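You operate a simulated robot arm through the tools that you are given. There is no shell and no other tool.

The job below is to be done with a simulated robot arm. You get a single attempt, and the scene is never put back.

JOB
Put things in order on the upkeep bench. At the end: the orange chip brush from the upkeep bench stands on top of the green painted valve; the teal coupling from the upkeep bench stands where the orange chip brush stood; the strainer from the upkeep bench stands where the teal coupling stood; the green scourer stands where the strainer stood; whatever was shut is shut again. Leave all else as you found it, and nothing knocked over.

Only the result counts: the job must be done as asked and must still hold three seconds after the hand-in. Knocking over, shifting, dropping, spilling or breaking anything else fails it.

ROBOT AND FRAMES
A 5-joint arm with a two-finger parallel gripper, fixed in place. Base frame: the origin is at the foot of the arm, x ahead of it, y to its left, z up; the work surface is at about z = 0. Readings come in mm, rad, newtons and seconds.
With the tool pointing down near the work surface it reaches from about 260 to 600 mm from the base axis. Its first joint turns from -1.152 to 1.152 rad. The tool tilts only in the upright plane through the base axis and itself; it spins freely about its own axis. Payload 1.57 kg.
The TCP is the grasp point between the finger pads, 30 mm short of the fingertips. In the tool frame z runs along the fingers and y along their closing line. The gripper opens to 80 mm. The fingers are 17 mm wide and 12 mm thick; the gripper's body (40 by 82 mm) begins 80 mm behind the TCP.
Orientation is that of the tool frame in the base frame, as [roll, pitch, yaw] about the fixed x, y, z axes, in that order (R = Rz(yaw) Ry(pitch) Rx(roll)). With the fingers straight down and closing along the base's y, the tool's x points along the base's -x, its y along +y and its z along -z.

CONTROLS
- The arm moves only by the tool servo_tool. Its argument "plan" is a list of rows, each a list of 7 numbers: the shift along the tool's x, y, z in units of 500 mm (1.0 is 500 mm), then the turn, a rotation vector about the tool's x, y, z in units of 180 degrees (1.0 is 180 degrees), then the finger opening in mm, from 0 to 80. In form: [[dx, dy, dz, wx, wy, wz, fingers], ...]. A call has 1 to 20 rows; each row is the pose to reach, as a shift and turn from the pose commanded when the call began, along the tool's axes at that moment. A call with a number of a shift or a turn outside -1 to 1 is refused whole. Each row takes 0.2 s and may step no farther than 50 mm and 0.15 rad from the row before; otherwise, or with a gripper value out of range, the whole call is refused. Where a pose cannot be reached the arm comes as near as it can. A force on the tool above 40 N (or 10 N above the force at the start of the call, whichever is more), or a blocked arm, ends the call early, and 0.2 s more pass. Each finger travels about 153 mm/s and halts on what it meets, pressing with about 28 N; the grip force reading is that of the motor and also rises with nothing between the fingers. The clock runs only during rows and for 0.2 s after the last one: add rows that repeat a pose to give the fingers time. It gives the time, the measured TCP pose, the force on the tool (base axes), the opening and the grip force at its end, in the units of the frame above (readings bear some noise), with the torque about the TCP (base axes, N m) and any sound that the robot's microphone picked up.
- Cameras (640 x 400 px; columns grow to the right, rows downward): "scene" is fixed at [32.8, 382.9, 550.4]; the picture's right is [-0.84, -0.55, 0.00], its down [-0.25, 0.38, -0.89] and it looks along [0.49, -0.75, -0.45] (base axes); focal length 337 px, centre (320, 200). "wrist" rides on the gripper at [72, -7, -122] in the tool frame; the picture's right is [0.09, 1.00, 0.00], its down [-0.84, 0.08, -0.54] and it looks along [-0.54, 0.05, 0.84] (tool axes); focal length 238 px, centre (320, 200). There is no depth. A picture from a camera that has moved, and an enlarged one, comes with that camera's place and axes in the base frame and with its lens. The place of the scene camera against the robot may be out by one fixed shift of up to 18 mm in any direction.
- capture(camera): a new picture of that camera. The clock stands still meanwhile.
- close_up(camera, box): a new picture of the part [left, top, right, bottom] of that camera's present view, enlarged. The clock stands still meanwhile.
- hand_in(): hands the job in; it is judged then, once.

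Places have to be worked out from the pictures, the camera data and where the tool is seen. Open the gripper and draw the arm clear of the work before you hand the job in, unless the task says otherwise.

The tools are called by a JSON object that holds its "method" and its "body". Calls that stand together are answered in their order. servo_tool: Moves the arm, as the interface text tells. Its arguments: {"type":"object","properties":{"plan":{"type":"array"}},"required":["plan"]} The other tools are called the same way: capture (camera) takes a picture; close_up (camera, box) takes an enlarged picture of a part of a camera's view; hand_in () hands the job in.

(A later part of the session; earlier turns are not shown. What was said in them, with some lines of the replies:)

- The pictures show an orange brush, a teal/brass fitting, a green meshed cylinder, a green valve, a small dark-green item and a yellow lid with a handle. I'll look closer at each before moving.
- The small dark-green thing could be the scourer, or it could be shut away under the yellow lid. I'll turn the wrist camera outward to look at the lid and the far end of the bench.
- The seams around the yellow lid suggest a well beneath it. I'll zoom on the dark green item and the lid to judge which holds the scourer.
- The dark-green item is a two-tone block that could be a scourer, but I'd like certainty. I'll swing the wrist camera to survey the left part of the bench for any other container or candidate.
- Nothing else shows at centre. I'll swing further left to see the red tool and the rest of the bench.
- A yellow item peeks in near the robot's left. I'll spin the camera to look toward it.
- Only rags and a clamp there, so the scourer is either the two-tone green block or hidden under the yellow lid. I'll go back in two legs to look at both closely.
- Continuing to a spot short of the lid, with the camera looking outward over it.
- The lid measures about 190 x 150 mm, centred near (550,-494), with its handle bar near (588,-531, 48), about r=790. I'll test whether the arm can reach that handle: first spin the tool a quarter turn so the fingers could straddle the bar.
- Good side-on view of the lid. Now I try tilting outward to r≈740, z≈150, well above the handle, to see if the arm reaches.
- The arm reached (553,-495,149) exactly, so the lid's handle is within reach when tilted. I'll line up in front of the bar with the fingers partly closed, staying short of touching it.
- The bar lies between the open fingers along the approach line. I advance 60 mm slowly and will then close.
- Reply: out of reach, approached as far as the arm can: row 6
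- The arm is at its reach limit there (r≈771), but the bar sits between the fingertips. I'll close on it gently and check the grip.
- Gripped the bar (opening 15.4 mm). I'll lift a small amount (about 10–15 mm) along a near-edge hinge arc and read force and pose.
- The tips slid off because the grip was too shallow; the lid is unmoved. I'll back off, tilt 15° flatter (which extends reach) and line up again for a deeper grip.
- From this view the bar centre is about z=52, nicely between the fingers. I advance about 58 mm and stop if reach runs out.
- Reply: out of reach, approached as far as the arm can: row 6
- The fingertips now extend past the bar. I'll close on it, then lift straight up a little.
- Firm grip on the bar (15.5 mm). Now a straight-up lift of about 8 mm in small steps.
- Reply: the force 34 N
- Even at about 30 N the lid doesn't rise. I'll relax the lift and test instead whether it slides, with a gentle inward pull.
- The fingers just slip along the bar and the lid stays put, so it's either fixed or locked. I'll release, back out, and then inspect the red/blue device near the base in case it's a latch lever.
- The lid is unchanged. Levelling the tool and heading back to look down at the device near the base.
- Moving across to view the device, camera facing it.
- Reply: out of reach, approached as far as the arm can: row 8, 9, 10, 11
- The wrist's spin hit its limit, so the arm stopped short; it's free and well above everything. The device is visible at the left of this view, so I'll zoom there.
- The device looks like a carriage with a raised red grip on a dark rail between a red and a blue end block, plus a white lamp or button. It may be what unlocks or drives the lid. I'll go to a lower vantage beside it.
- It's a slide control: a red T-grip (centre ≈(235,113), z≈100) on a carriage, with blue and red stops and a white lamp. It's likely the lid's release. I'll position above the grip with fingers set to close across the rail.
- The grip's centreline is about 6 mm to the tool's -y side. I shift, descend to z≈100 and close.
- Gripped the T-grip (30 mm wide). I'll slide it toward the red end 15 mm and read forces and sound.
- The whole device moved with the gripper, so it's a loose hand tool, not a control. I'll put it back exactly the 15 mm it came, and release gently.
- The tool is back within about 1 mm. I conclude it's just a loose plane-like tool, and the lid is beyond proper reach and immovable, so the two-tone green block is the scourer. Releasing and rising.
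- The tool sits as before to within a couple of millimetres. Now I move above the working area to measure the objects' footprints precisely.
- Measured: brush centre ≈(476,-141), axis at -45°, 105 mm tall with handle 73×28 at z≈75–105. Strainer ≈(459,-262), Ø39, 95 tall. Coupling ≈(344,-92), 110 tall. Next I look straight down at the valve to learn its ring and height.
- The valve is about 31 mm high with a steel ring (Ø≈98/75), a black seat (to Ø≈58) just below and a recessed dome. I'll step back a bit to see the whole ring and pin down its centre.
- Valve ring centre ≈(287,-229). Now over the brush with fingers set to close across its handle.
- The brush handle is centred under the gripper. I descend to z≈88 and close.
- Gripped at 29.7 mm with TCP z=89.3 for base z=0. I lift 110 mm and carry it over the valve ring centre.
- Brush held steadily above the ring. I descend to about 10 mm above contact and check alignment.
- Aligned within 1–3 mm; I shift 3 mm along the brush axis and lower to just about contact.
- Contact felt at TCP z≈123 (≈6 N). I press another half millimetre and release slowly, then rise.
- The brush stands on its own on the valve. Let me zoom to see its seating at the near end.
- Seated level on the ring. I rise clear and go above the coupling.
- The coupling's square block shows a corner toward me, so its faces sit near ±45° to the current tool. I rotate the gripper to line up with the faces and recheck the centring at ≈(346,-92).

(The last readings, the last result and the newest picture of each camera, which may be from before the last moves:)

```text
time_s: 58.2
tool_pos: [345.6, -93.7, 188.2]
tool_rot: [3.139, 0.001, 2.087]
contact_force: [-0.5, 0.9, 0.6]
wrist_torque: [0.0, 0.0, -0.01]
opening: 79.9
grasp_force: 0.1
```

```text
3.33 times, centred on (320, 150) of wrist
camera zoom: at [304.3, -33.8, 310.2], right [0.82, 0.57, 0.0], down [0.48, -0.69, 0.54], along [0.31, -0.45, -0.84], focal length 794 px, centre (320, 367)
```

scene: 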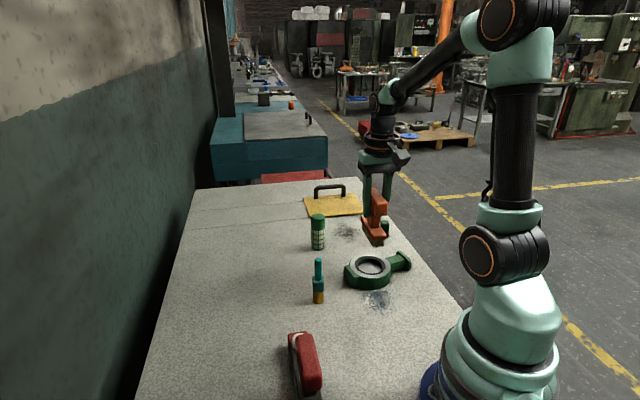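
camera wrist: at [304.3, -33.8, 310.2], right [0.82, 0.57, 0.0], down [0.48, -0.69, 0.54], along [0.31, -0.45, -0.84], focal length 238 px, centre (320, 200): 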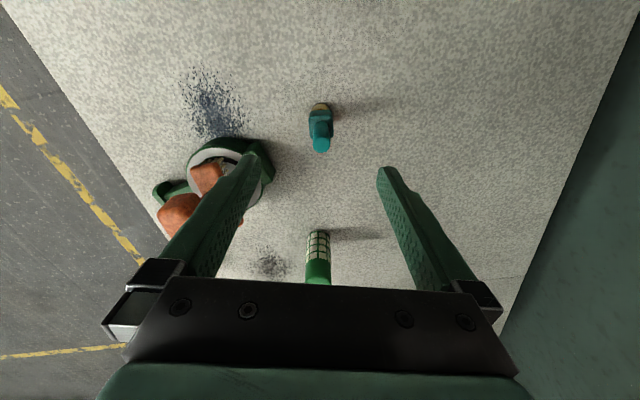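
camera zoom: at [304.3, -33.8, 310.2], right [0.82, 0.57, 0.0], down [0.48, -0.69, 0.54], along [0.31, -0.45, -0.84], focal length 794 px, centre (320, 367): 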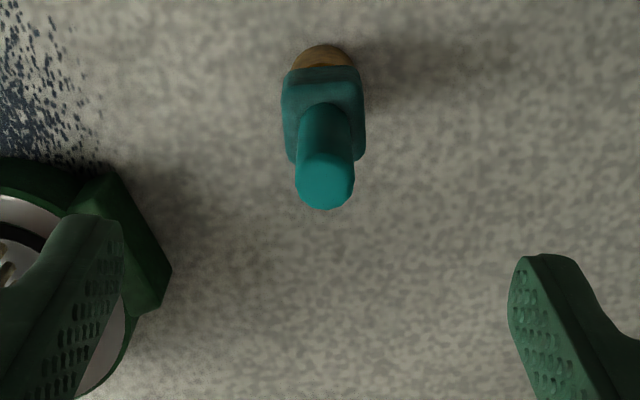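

Aligned now; coupling centre ≈(345,-92.5). I descend to z≈50 and close on the block.

{"method": "servo_tool", "body": {"plan": [[0.0015, 0, 0.07, 0, 0, 0, 70], [0.003, 0, 0.14, 0, 0, 0, 60], [0.003, 0, 0.21, 0, 0, 0, 60], [0.003, 0, 0.276, 0, 0, 0, 60], [0.003, 0, 0.276, 0, 0, 0, 40], [0.003, 0, 0.276, 0, 0, 0, 15], [0.003, 0, 0.276, 0, 0, 0, 10], [0.003, 0, 0.276, 0, 0, 0, 10]]}}

{"method": "capture", "body": {"camera": "wrist"}}

{"method": "close_up", "body": {"camera": "scene", "box": [270, 200, 370, 320]}}

```text
time_s: 60.0
tool_pos: [343.8, -92.1, 50.4]
tool_rot: [3.141, 0.001, 2.089]
contact_force: [-0.2, 0.2, -0.1]
wrist_torque: [0.0, 0.02, 0.0]
opening: 25.8
grasp_force: 28.3
```

```text
taken
camera wrist: at [302.0, -32.4, 172.0], right [0.82, 0.57, 0.0], down [0.48, -0.69, 0.54], along [0.31, -0.44, -0.84], focal length 238 px, centre (320, 200)
```

wrist: 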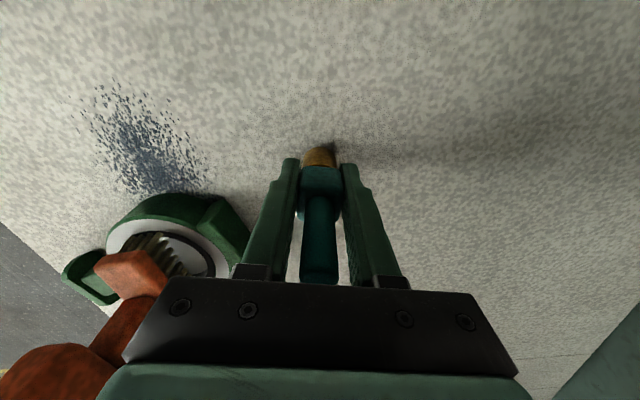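

```text
3.33 times, centred on (320, 260) of scene
camera zoom: at [32.8, 382.9, 550.4], right [-0.84, -0.55, 0.0], down [-0.25, 0.38, -0.89], along [0.49, -0.75, -0.45], focal length 1123 px, centre (320, 0)
```

zoom: 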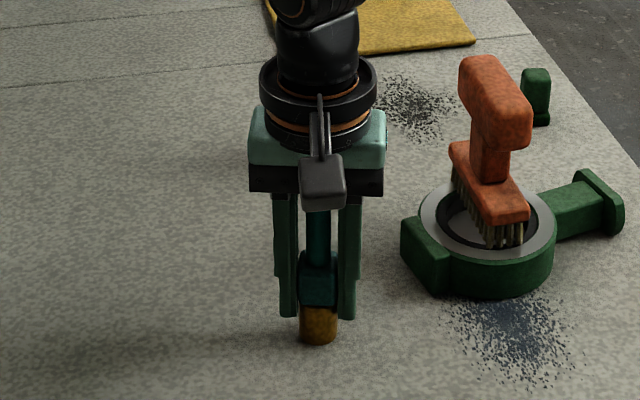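

Gripped (25.8 mm). I lift 125 mm and carry it to the brush's old spot (≈475.5,-140.5), then lower to 10 mm above the bench.

{"method": "servo_tool", "body": {"plan": [[0, 0, -0.03, 0, 0, 0, 10], [0, 0, -0.1, 0, 0, 0, 10], [0, 0, -0.18, 0, 0, 0, 10], [0, 0, -0.25, 0, 0, 0, 10], [-0.0536, 0.0453, -0.25, 0, 0, 0, 10], [-0.1072, 0.0905, -0.25, 0, 0, 0, 10], [-0.1608, 0.1358, -0.25, 0, 0, 0, 10], [-0.2144, 0.181, -0.25, 0, 0, 0, 10], [-0.2144, 0.181, -0.18, 0, 0, 0, 10], [-0.2144, 0.181, -0.1, 0, 0, 0, 10], [-0.2144, 0.181, -0.05, 0, 0, 0, 10], [-0.2144, 0.181, -0.02, 0, 0, 0, 10], [-0.2144, 0.181, -0.02, 0, 0, 0, 10]]}}

{"method": "capture", "body": {"camera": "wrist"}}

{"method": "capture", "body": {"camera": "scene"}}

```text
time_s: 62.8
tool_pos: [477.6, -140.8, 59.5]
tool_rot: [3.141, 0.002, 2.089]
contact_force: [0.3, 0.5, -1.2]
wrist_torque: [0.04, -0.01, -0.02]
opening: 26.0
grasp_force: 28.3
```

```text
taken
camera wrist: at [436.2, -80.8, 182.0], right [0.82, 0.57, 0.0], down [0.48, -0.69, 0.54], along [0.31, -0.44, -0.84], focal length 238 px, centre (320, 200)
```

wrist: 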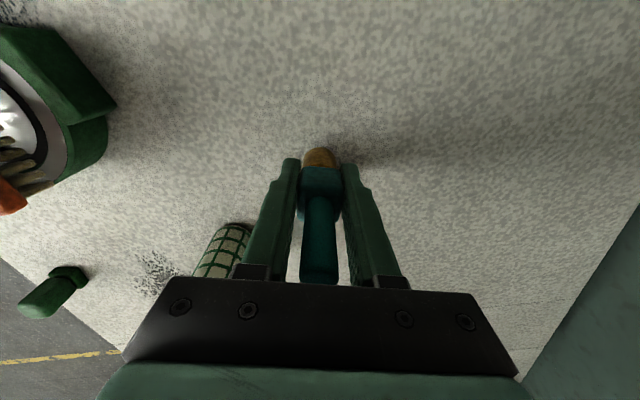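

```text
taken
```

scene: 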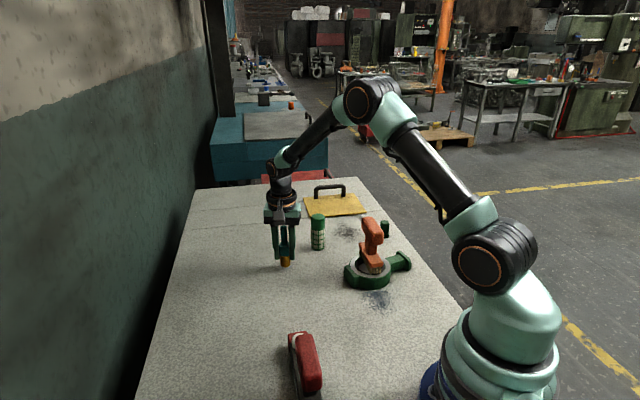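

Over the spot at (477.6,-140.8); nudging 2 mm and lowering to contact.

{"method": "servo_tool", "body": {"plan": [[0.002, -0.0035, 0.005, 0, 0, 0, 10], [0.002, -0.0035, 0.01, 0, 0, 0, 10], [0.002, -0.0035, 0.014, 0, 0, 0, 10], [0.002, -0.0035, 0.017, 0, 0, 0, 10], [0.002, -0.0035, 0.019, 0, 0, 0, 10]]}}

```text
time_s: 64.0
tool_pos: [475.0, -140.4, 49.2]
tool_rot: [3.141, 0.002, 2.09]
contact_force: [-0.1, 0.4, -1.5]
wrist_torque: [0.0, 0.0, 0.04]
opening: 25.7
grasp_force: 27.7
```

No contact yet, about half a millimetre to go; lowering a bit more, then releasing slowly.

{"method": "servo_tool", "body": {"plan": [[0, 0, 0.001, 0, 0, 0, 10], [0, 0, 0.002, 0, 0, 0, 10], [0, 0, 0.002, 0, 0, 0, 24], [0, 0, 0.002, 0, 0, 0, 30], [0, 0, 0.002, 0, 0, 0, 42], [0, 0, 0.002, 0, 0, 0, 56]]}}

{"method": "close_up", "body": {"camera": "scene", "box": [230, 190, 350, 290]}}

{"method": "capture", "body": {"camera": "wrist"}}

```text
time_s: 65.4
tool_pos: [474.7, -139.8, 49.8]
tool_rot: [3.141, 0.002, 2.087]
contact_force: [0.1, 1.1, 0.0]
wrist_torque: [0.01, 0.04, -0.02]
opening: 56.1
grasp_force: 0.1
```

```text
4.00 times, centred on (290, 240) of scene
camera zoom: at [32.8, 382.9, 550.4], right [-0.84, -0.55, 0.0], down [-0.25, 0.38, -0.89], along [0.49, -0.75, -0.45], focal length 1347 px, centre (440, 40)
```

zoom: 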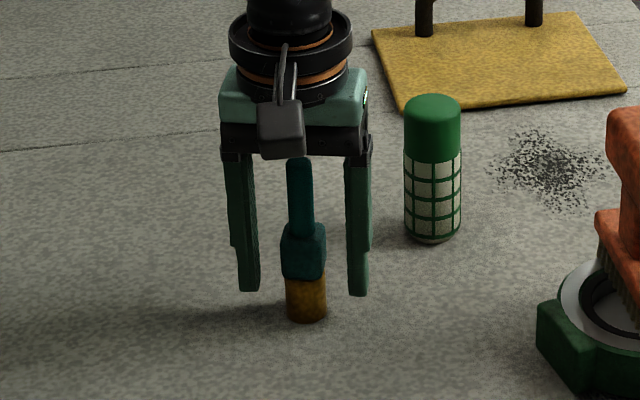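

```text
taken
camera wrist: at [433.5, -81.1, 172.2], right [0.82, 0.57, 0.0], down [0.48, -0.69, 0.54], along [0.31, -0.44, -0.84], focal length 238 px, centre (320, 200)
```

wrist: 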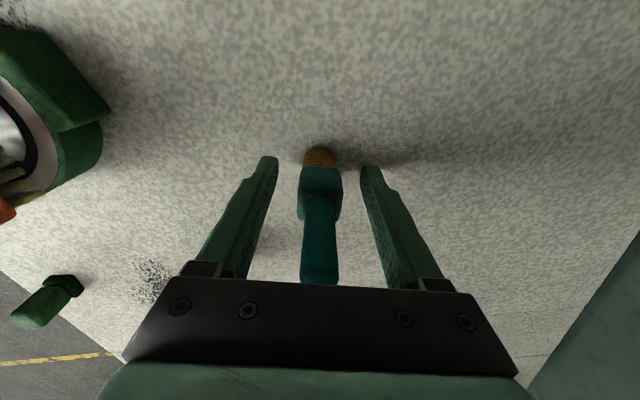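

The coupling stands on the brush's old spot. I rise and move above the strainer.

{"method": "servo_tool", "body": {"plan": [[0, 0, -0.06, 0, 0, 0, 60], [0, 0, -0.14, 0, 0, 0, 70], [0, 0, -0.22, 0, 0, 0, 80], [0, 0, -0.29, 0, 0, 0, 80], [-0.066, -0.049, -0.29, 0, 0, 0, 80], [-0.131, -0.099, -0.29, 0, 0, 0, 80], [-0.1968, -0.148, -0.29, 0, 0, 0, 80], [-0.1968, -0.148, -0.29, 0, 0, 0, 80]]}}

{"method": "capture", "body": {"camera": "wrist"}}

{"method": "close_up", "body": {"camera": "wrist", "box": [260, 90, 380, 210]}}

```text
time_s: 67.2
tool_pos: [459.6, -263.2, 194.5]
tool_rot: [3.141, 0.004, 2.09]
contact_force: [-0.1, -0.1, -0.6]
wrist_torque: [0.0, 0.01, 0.0]
opening: 79.9
grasp_force: 0.1
```

```text
taken
camera wrist: at [417.3, -203.3, 316.5], right [0.82, 0.57, 0.0], down [0.48, -0.69, 0.54], along [0.31, -0.44, -0.84], focal length 238 px, centre (320, 200)
```

wrist: 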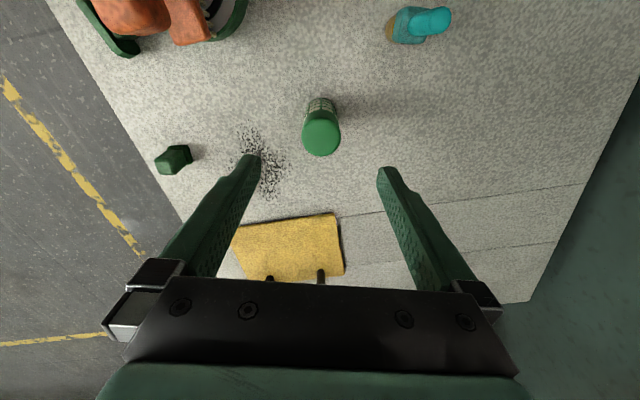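

```text
3.33 times, centred on (320, 150) of wrist
camera zoom: at [417.3, -203.3, 316.5], right [0.82, 0.57, 0.0], down [0.48, -0.69, 0.54], along [0.31, -0.44, -0.84], focal length 794 px, centre (320, 367)
```

zoom: 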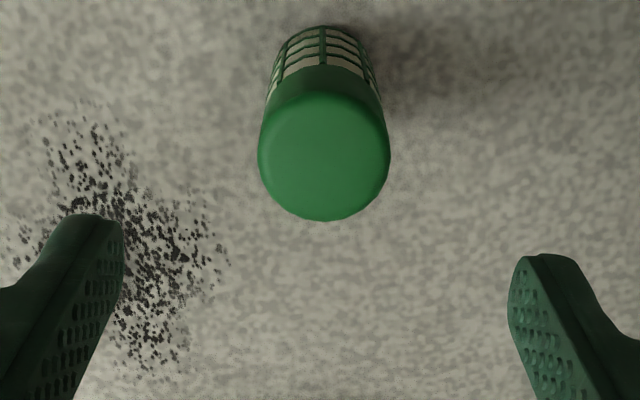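

Strainer is centred under the gripper (≈(460,-263)). Descend to z≈60 and close.

{"method": "servo_tool", "body": {"plan": [[0, 0.001, 0.07, 0, 0, 0, 80], [0, 0.001, 0.14, 0, 0, 0, 80], [0, 0.001, 0.21, 0, 0, 0, 80], [0, 0.001, 0.269, 0, 0, 0, 80], [0, 0.001, 0.269, 0, 0, 0, 55], [0, 0.001, 0.269, 0, 0, 0, 30], [0, 0.001, 0.269, 0, 0, 0, 20], [0, 0.001, 0.269, 0, 0, 0, 20]]}}

{"method": "capture", "body": {"camera": "wrist"}}

```text
time_s: 69.0
tool_pos: [459.9, -262.7, 57.5]
tool_rot: [-3.141, 0.003, 2.089]
contact_force: [-0.5, -0.7, 1.3]
wrist_torque: [-0.03, 0.05, -0.01]
opening: 36.8
grasp_force: 28.2
```

```text
taken
camera wrist: at [418.8, -203.4, 181.7], right [0.82, 0.57, 0.0], down [0.48, -0.69, 0.54], along [0.31, -0.44, -0.84], focal length 238 px, centre (320, 200)
```

wrist: 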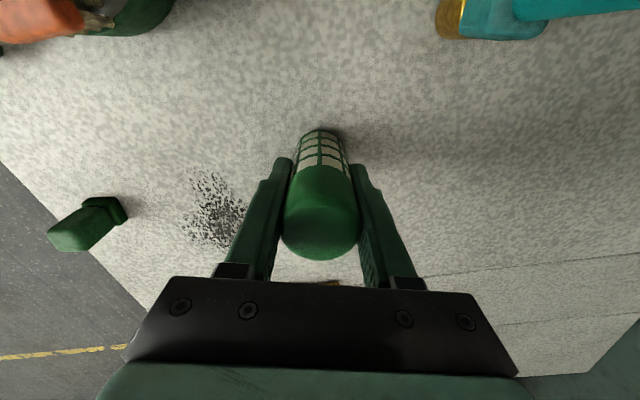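

Gripped (36.8 mm). Lift, carry to the coupling's old spot (≈344.5,-92.5), and lower to 10 mm above the bench.

{"method": "servo_tool", "body": {"plan": [[0, 0, -0.03, 0, 0, 0, 20], [0, 0, -0.1, 0, 0, 0, 20], [0, 0, -0.18, 0, 0, 0, 20], [0, 0, -0.26, 0, 0, 0, 20], [0.082, -0.0064, -0.26, 0, 0, 0, 20], [0.164, -0.0128, -0.26, 0, 0, 0, 20], [0.246, -0.0192, -0.26, 0, 0, 0, 20], [0.328, -0.0256, -0.26, 0, 0, 0, 20], [0.41, -0.032, -0.26, 0, 0, 0, 20], [0.41, -0.032, -0.19, 0, 0, 0, 20], [0.41, -0.032, -0.11, 0, 0, 0, 20], [0.41, -0.032, -0.05, 0, 0, 0, 20], [0.41, -0.032, -0.02, 0, 0, 0, 20], [0.41, -0.032, -0.02, 0, 0, 0, 20]]}}

{"method": "capture", "body": {"camera": "scene"}}

{"method": "capture", "body": {"camera": "wrist"}}

```text
time_s: 72.0
tool_pos: [344.8, -91.6, 70.2]
tool_rot: [3.14, 0.001, 2.087]
contact_force: [0.2, 0.2, -0.7]
wrist_torque: [0.01, 0.0, -0.02]
opening: 36.7
grasp_force: 27.9
```

```text
taken
```

scene: 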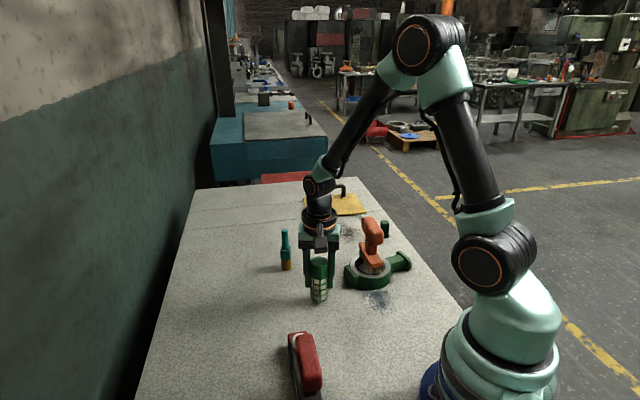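

```text
taken
camera wrist: at [302.7, -32.9, 192.7], right [0.82, 0.57, 0.0], down [0.48, -0.69, 0.54], along [0.31, -0.44, -0.84], focal length 238 px, centre (320, 200)
```

wrist: 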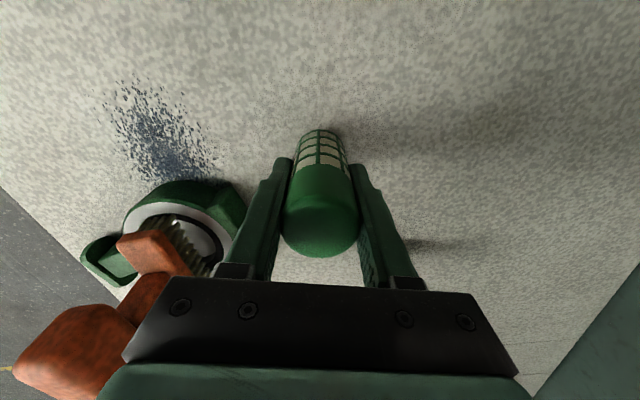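

At (344.8,-91.6), 10 mm up. Lowering to contact in small steps.

{"method": "servo_tool", "body": {"plan": [[0, -0.001, 0.006, 0, 0, 0, 20], [0, -0.001, 0.012, 0, 0, 0, 20], [0, -0.001, 0.016, 0, 0, 0, 20], [0, -0.001, 0.019, 0, 0, 0, 20], [0, -0.001, 0.021, 0, 0, 0, 20]]}}

```text
time_s: 73.2
tool_pos: [343.9, -91.8, 59.7]
tool_rot: [3.138, 0.004, 2.087]
contact_force: [-3.1, -1.4, 19.5]
wrist_torque: [-0.18, 0.23, -0.12]
opening: 36.8
grasp_force: 28.3
```

Firm contact (≈20 N). I ease up 0.7 mm and release slowly.

{"method": "servo_tool", "body": {"plan": [[0, 0, -0.0015, 0, 0, 0, 20], [0, 0, -0.0015, 0, 0, 0, 35], [0, 0, -0.0015, 0, 0, 0, 40], [0, 0, -0.0015, 0, 0, 0, 50], [0, 0, -0.0015, 0, 0, 0, 60], [0, 0, -0.0015, 0, 0, 0, 60]]}}

{"method": "close_up", "body": {"camera": "scene", "box": [260, 200, 400, 320]}}

{"method": "capture", "body": {"camera": "wrist"}}

```text
time_s: 74.6
tool_pos: [343.7, -91.6, 59.9]
tool_rot: [3.141, 0.001, 2.089]
contact_force: [0.6, -0.3, 1.1]
wrist_torque: [0.01, 0.03, -0.02]
opening: 60.0
grasp_force: 0.1
```

```text
3.33 times, centred on (330, 260) of scene
camera zoom: at [32.8, 382.9, 550.4], right [-0.84, -0.55, 0.0], down [-0.25, 0.38, -0.89], along [0.49, -0.75, -0.45], focal length 1123 px, centre (287, 0)
```

zoom: 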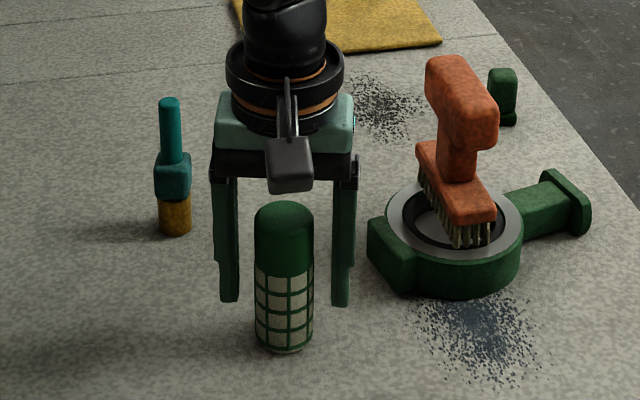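

```text
taken
camera wrist: at [302.4, -33.2, 182.7], right [0.82, 0.57, 0.0], down [0.48, -0.69, 0.54], along [0.31, -0.44, -0.84], focal length 238 px, centre (320, 200)
```

wrist: 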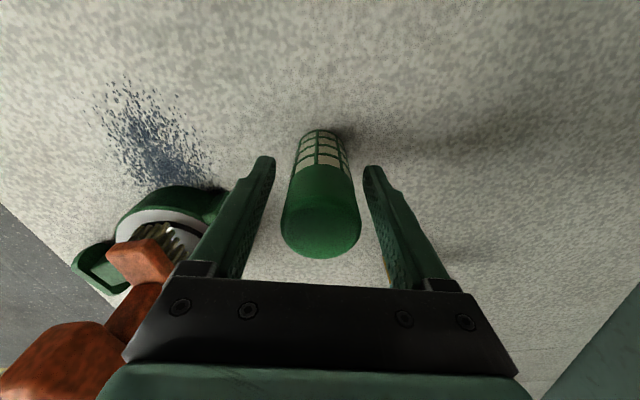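

The strainer stands on the coupling's old spot. Now rise and go above the green scourer at ≈(330,-423).

{"method": "servo_tool", "body": {"plan": [[0, 0, -0.06, 0, 0, 0, 64], [0, 0, -0.14, 0, 0, 0, 70], [0, 0, -0.22, 0, 0, 0, 80], [0, 0, -0.31, 0, 0, 0, 80], [-0.0804, -0.05, -0.31, 0, 0, 0, 80], [-0.1609, -0.1, -0.31, 0, 0, 0, 80], [-0.2413, -0.15, -0.31, 0, 0, 0, 80], [-0.3217, -0.2, -0.31, 0, 0, 0, 80], [-0.4021, -0.25, -0.31, 0, 0, 0, 80], [-0.4826, -0.3, -0.3, 0, 0, 0, 80], [-0.563, -0.35, -0.28, 0, 0, 0, 80], [-0.563, -0.35, -0.25, 0, 0, 0, 80]]}}

{"method": "capture", "body": {"camera": "wrist"}}

{"method": "close_up", "body": {"camera": "wrist", "box": [260, 60, 380, 180]}}

```text
time_s: 77.2
tool_pos: [330.5, -423.3, 186.9]
tool_rot: [3.141, 0.001, 2.09]
contact_force: [1.1, -0.5, -0.4]
wrist_torque: [0.04, 0.02, -0.01]
opening: 80.0
grasp_force: 0.0
```

```text
taken
camera wrist: at [290.0, -364.4, 308.2], right [0.82, 0.57, 0.0], down [0.48, -0.69, 0.54], along [0.31, -0.44, -0.84], focal length 238 px, centre (320, 200)
```

wrist: 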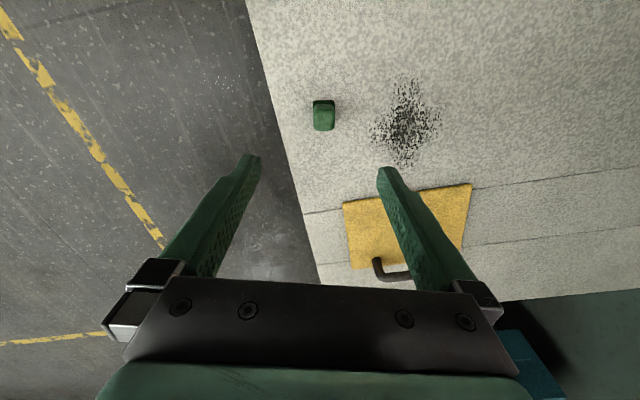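

```text
3.33 times, centred on (320, 120) of wrist
camera zoom: at [290.0, -364.4, 308.2], right [0.82, 0.57, 0.0], down [0.48, -0.69, 0.54], along [0.31, -0.44, -0.84], focal length 794 px, centre (320, 467)
```

zoom: 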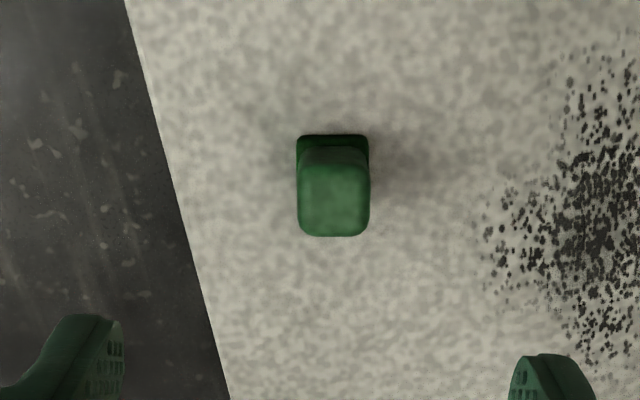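

The block has a dark abrasive base layer under a green sponge body, which is indeed a scourer, and it's aligned with the gripper, offset about (5,3) mm. I shift, descend to z≈45 and close.

{"method": "servo_tool", "body": {"plan": [[0.005, 0.003, 0.07, 0, 0, 0, 80], [0.009, 0.006, 0.14, 0, 0, 0, 70], [0.009, 0.006, 0.21, 0, 0, 0, 60], [0.009, 0.006, 0.26, 0, 0, 0, 60], [0.009, 0.006, 0.283, 0, 0, 0, 60], [0.009, 0.006, 0.283, 0, 0, 0, 60]]}}

{"method": "capture", "body": {"camera": "wrist"}}

{"method": "close_up", "body": {"camera": "scene", "box": [350, 190, 430, 260]}}

```text
time_s: 78.6
tool_pos: [333.2, -417.9, 43.7]
tool_rot: [3.141, 0.001, 2.09]
contact_force: [0.8, -0.2, 0.3]
wrist_torque: [-0.01, -0.02, 0.04]
opening: 60.3
grasp_force: 0.0
```

```text
taken
camera wrist: at [290.7, -359.5, 166.4], right [0.82, 0.57, 0.0], down [0.48, -0.69, 0.54], along [0.31, -0.45, -0.84], focal length 238 px, centre (320, 200)
```

wrist: 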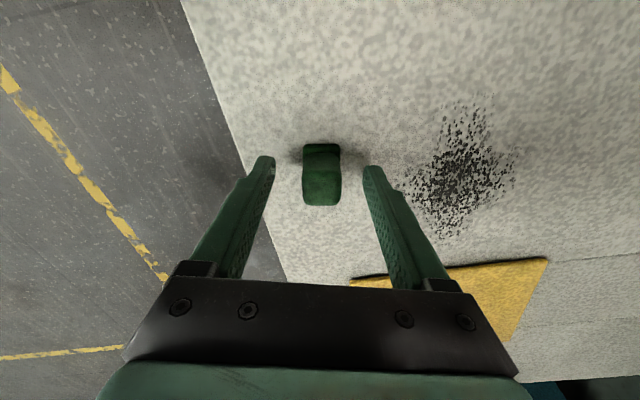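

```text
5.71 times, centred on (390, 225) of scene
camera zoom: at [32.8, 382.9, 550.4], right [-0.84, -0.55, 0.0], down [-0.25, 0.38, -0.89], along [0.49, -0.75, -0.45], focal length 1925 px, centre (-80, 57)
```

zoom: 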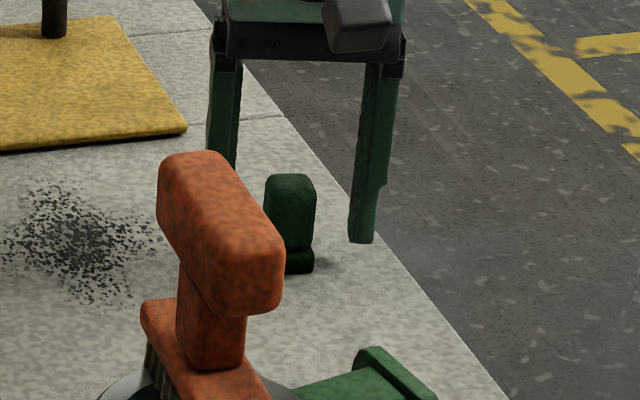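

Well centred. Closing on the scourer.

{"method": "servo_tool", "body": {"plan": [[0.005, 0, 0, 0, 0, 0, 50], [0.005, 0, 0, 0, 0, 0, 35], [0.005, 0, 0, 0, 0, 0, 15], [0.005, 0, 0, 0, 0, 0, 8], [0.005, 0, 0, 0, 0, 0, 8]]}}

{"method": "capture", "body": {"camera": "wrist"}}

```text
time_s: 79.8
tool_pos: [330.2, -416.5, 43.7]
tool_rot: [-3.141, 0.002, 2.09]
contact_force: [0.2, 0.2, 0.7]
wrist_torque: [-0.01, -0.03, 0.0]
opening: 23.1
grasp_force: 28.0
```

```text
taken
camera wrist: at [289.3, -357.3, 166.5], right [0.82, 0.57, 0.0], down [0.48, -0.69, 0.54], along [0.31, -0.45, -0.84], focal length 238 px, centre (320, 200)
```

wrist: 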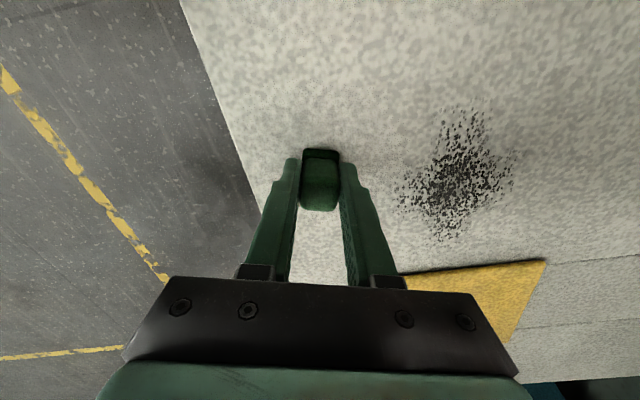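

Gripped (23.1 mm). Lift 100 mm, carry to the strainer's old spot (≈460,-263), and lower to 10 mm above.

{"method": "servo_tool", "body": {"plan": [[0, 0, -0.03, 0, 0, 0, 8], [0, 0, -0.1, 0, 0, 0, 8], [0, 0, -0.2, 0, 0, 0, 8], [0.0278, 0.0756, -0.2, 0, 0, 0, 8], [0.0555, 0.1511, -0.2, 0, 0, 0, 8], [0.0833, 0.2267, -0.2, 0, 0, 0, 8], [0.111, 0.3022, -0.2, 0, 0, 0, 8], [0.1388, 0.3778, -0.2, 0, 0, 0, 8], [0.1388, 0.3778, -0.12, 0, 0, 0, 8], [0.1388, 0.3778, -0.05, 0, 0, 0, 8], [0.1388, 0.3778, -0.02, 0, 0, 0, 8], [0.1388, 0.3778, -0.02, 0, 0, 0, 8]]}}

{"method": "capture", "body": {"camera": "wrist"}}

{"method": "capture", "body": {"camera": "scene"}}

```text
time_s: 82.4
tool_pos: [461.1, -262.2, 51.4]
tool_rot: [3.14, 0.001, 2.089]
contact_force: [0.0, -0.3, -0.9]
wrist_torque: [0.01, 0.03, -0.04]
opening: 23.2
grasp_force: 28.2
```

```text
taken
camera wrist: at [419.4, -202.8, 175.3], right [0.82, 0.57, 0.0], down [0.48, -0.69, 0.54], along [0.31, -0.44, -0.84], focal length 238 px, centre (320, 200)
```

wrist: 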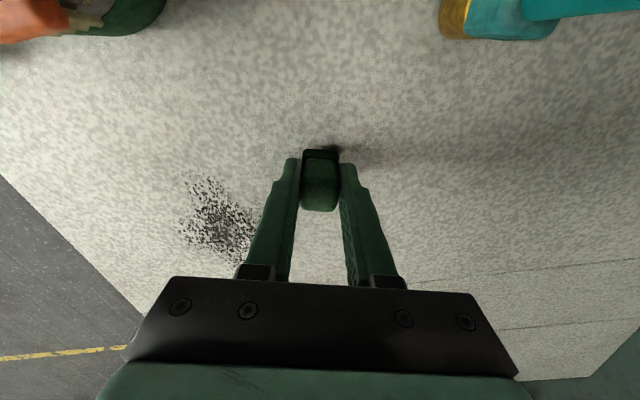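

```text
taken
```

scene: 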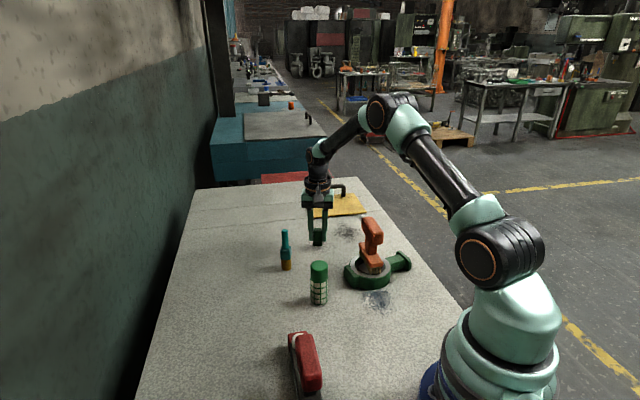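

Over the spot at (461,-262). Lowering in small steps to contact.

{"method": "servo_tool", "body": {"plan": [[0, -0.001, 0.006, 0, 0, 0, 8], [0, -0.001, 0.012, 0, 0, 0, 8], [0, -0.001, 0.016, 0, 0, 0, 8], [0, -0.001, 0.019, 0, 0, 0, 8], [0, -0.001, 0.02, 0, 0, 0, 8]]}}

```text
time_s: 83.6
tool_pos: [460.2, -262.8, 43.6]
tool_rot: [3.141, 0.002, 2.087]
contact_force: [0.1, -0.3, 1.5]
wrist_torque: [0.0, 0.05, 0.0]
opening: 23.5
grasp_force: 28.1
```

The force turned from -0.9 to +1.5 N, so it is just touching. Half a millimetre more, then a slow release.

{"method": "servo_tool", "body": {"plan": [[0, 0, 0.001, 0, 0, 0, 8], [0, 0, 0.001, 0, 0, 0, 22], [0, 0, 0.001, 0, 0, 0, 27], [0, 0, 0.001, 0, 0, 0, 36], [0, 0, 0.001, 0, 0, 0, 50], [0, 0, 0.001, 0, 0, 0, 60]]}}

{"method": "capture", "body": {"camera": "wrist"}}

{"method": "close_up", "body": {"camera": "scene", "box": [260, 190, 420, 310]}}

```text
time_s: 85.0
tool_pos: [460.0, -262.2, 43.0]
tool_rot: [3.141, 0.002, 2.089]
contact_force: [-0.6, 0.0, -0.1]
wrist_torque: [0.0, 0.04, 0.01]
opening: 60.0
grasp_force: 0.0
```

```text
taken
camera wrist: at [418.3, -203.1, 165.9], right [0.82, 0.57, 0.0], down [0.48, -0.69, 0.54], along [0.31, -0.44, -0.84], focal length 238 px, centre (320, 200)
```

wrist: 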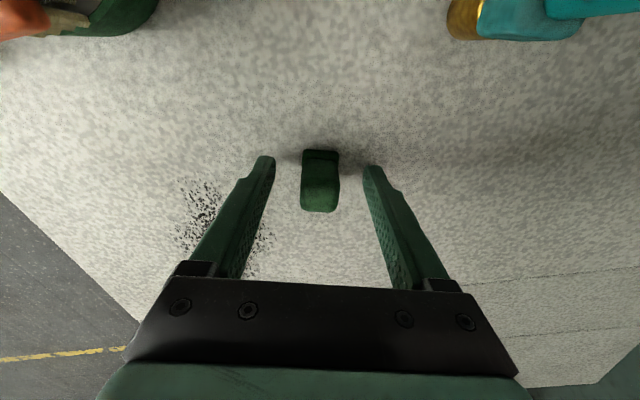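

```text
3.33 times, centred on (340, 250) of scene
camera zoom: at [32.8, 382.9, 550.4], right [-0.84, -0.55, 0.0], down [-0.25, 0.38, -0.89], along [0.49, -0.75, -0.45], focal length 1123 px, centre (253, 33)
```

zoom: 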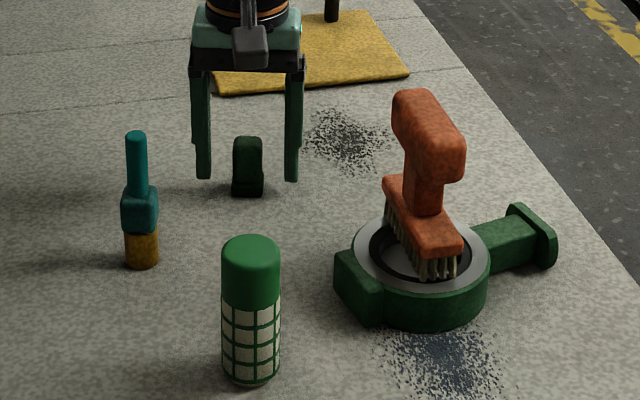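

All four placed. I rise straight up to a clear height and inspect everything.

{"method": "servo_tool", "body": {"plan": [[0, 0, -0.06, 0, 0, 0, 66], [0, 0, -0.14, 0, 0, 0, 76], [0, 0, -0.23, 0, 0, 0, 80], [0, 0, -0.32, 0, 0, 0, 80], [0, 0, -0.41, 0, 0, 0, 80], [0.05, 0, -0.5, 0, 0, 0, 80], [0.12, 0, -0.53, 0, 0, 0, 80], [0.2, 0, -0.53, 0, 0, 0, 80]]}}

{"method": "capture", "body": {"camera": "wrist"}}

{"method": "capture", "body": {"camera": "scene"}}

{"method": "close_up", "body": {"camera": "scene", "box": [340, 200, 420, 300]}}

```text
refused: row 6 steps farther than a row can; nothing moved
```

```text
taken
camera wrist: at [418.3, -203.1, 165.9], right [0.82, 0.57, 0.0], down [0.48, -0.69, 0.54], along [0.31, -0.44, -0.84], focal length 238 px, centre (320, 200)
```

wrist: 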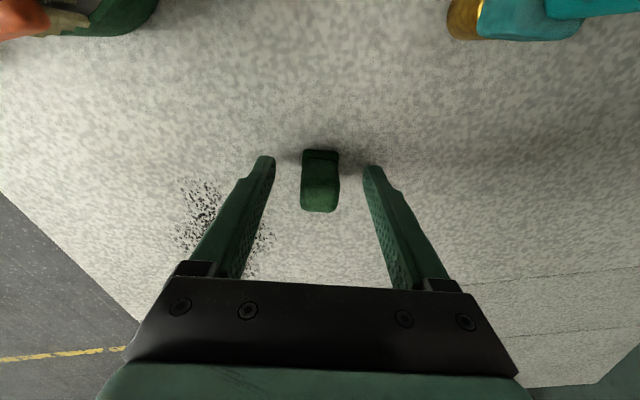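

```text
taken
```

scene: 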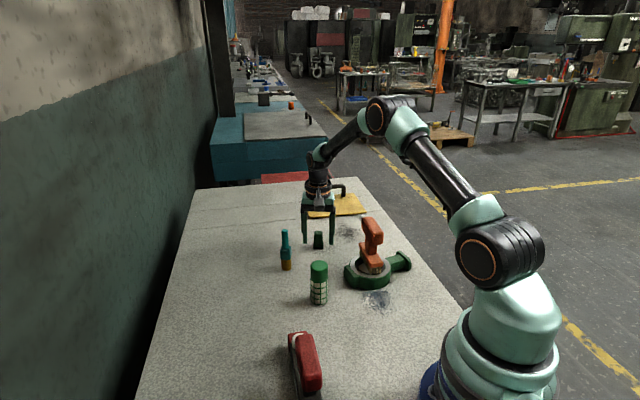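

```text
4.00 times, centred on (380, 250) of scene
camera zoom: at [32.8, 382.9, 550.4], right [-0.84, -0.55, 0.0], down [-0.25, 0.38, -0.89], along [0.49, -0.75, -0.45], focal length 1347 px, centre (80, 0)
```

zoom: 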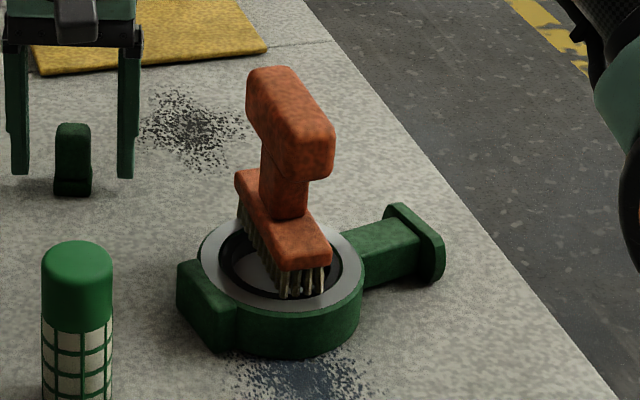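

The call was refused for one step being too long; nothing moved. I repeat the retreat with smaller steps.

{"method": "servo_tool", "body": {"plan": [[0, 0, -0.06, 0, 0, 0, 66], [0, 0, -0.14, 0, 0, 0, 76], [0, 0, -0.22, 0, 0, 0, 80], [0, 0, -0.3, 0, 0, 0, 80], [0, 0, -0.38, 0, 0, 0, 80], [0, 0, -0.46, 0, 0, 0, 80], [0.06, 0, -0.5, 0, 0, 0, 80], [0.13, 0, -0.5, 0, 0, 0, 80], [0.2, 0, -0.5, 0, 0, 0, 80]]}}

{"method": "capture", "body": {"camera": "wrist"}}

{"method": "capture", "body": {"camera": "scene"}}

{"method": "close_up", "body": {"camera": "scene", "box": [260, 170, 420, 310]}}

```text
time_s: 87.0
tool_pos: [409.7, -173.8, 293.8]
tool_rot: [3.141, 0.002, 2.088]
contact_force: [-0.2, -0.5, -0.2]
wrist_torque: [-0.03, -0.04, -0.02]
opening: 80.1
grasp_force: 0.0
```

```text
taken
camera wrist: at [367.7, -115.5, 416.3], right [0.82, 0.57, 0.0], down [0.48, -0.69, 0.54], along [0.31, -0.44, -0.84], focal length 238 px, centre (320, 200)
```

wrist: 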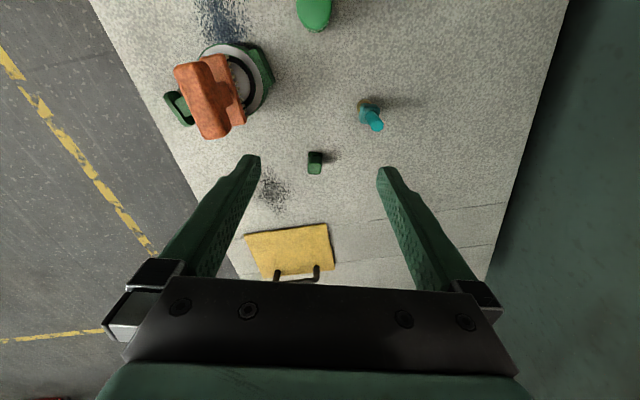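

```text
taken
```

scene: 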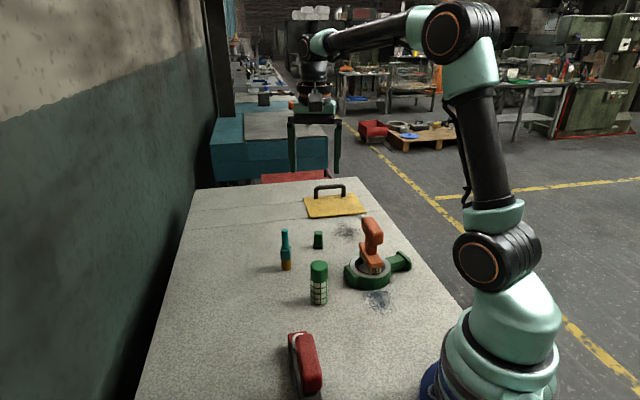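

```text
2.86 times, centred on (340, 240) of scene
camera zoom: at [32.8, 382.9, 550.4], right [-0.84, -0.55, 0.0], down [-0.25, 0.38, -0.89], along [0.49, -0.75, -0.45], focal length 962 px, centre (263, 86)
```

zoom: 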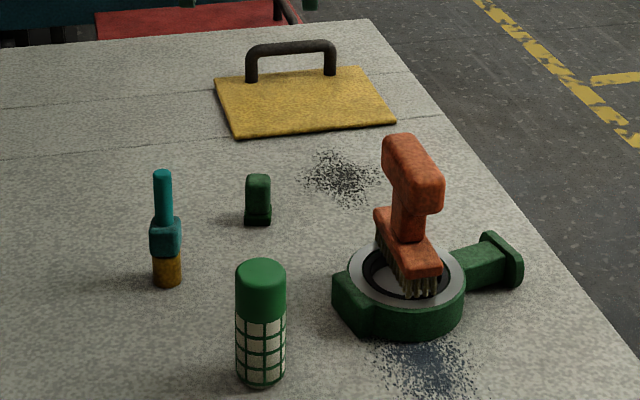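

Everything stands upright: the brush is on the valve ring, the coupling, strainer and scourer are on their target spots within a few millimetres, and the lid and valve are unmoved. The arm is clear with the gripper open, so I hand in.

{"method": "hand_in", "body": {}}

```text
The job is handed in.
```

I rearranged the bench as asked and handed it in. One identification is a judgement call, and I nudged one object that wasn't part of the job. The hand-in gave no verdict.

Final positions, as seen in the last pictures:
- **Brush:** the orange chip brush stands level on top of the green painted valve.
- **Coupling:** the teal coupling stands where the brush stood. It may be up to about 5 mm off the original centre.
- **Strainer:** it stands where the coupling stood, within about 2–3 mm.
- **Scourer:** it stands where the strainer stood, within about 1 mm.

- **Which object is the scourer:** I took the small two-tone green block near the bench edge to be the green scourer. It looks like a sponge with a dark abrasive base. The only other place one could have been was under the yellow lid, so I tried that first. The lid did not lift at about 30 N or slide inward at about 11 N, and its handle is at the very edge of the arm's reach. I never saw under it. It was shut throughout and ended unmoved.
- **Tool I moved by mistake:** I thought the red and blue tool near the base might be a latch, so I gripped it and slid it 15 mm. It turned out to be loose, so I put it straight back. It sits within about 2 mm of where it was, turned very slightly.

The valve did not shift when I set the brush on it, and nothing was knocked over.
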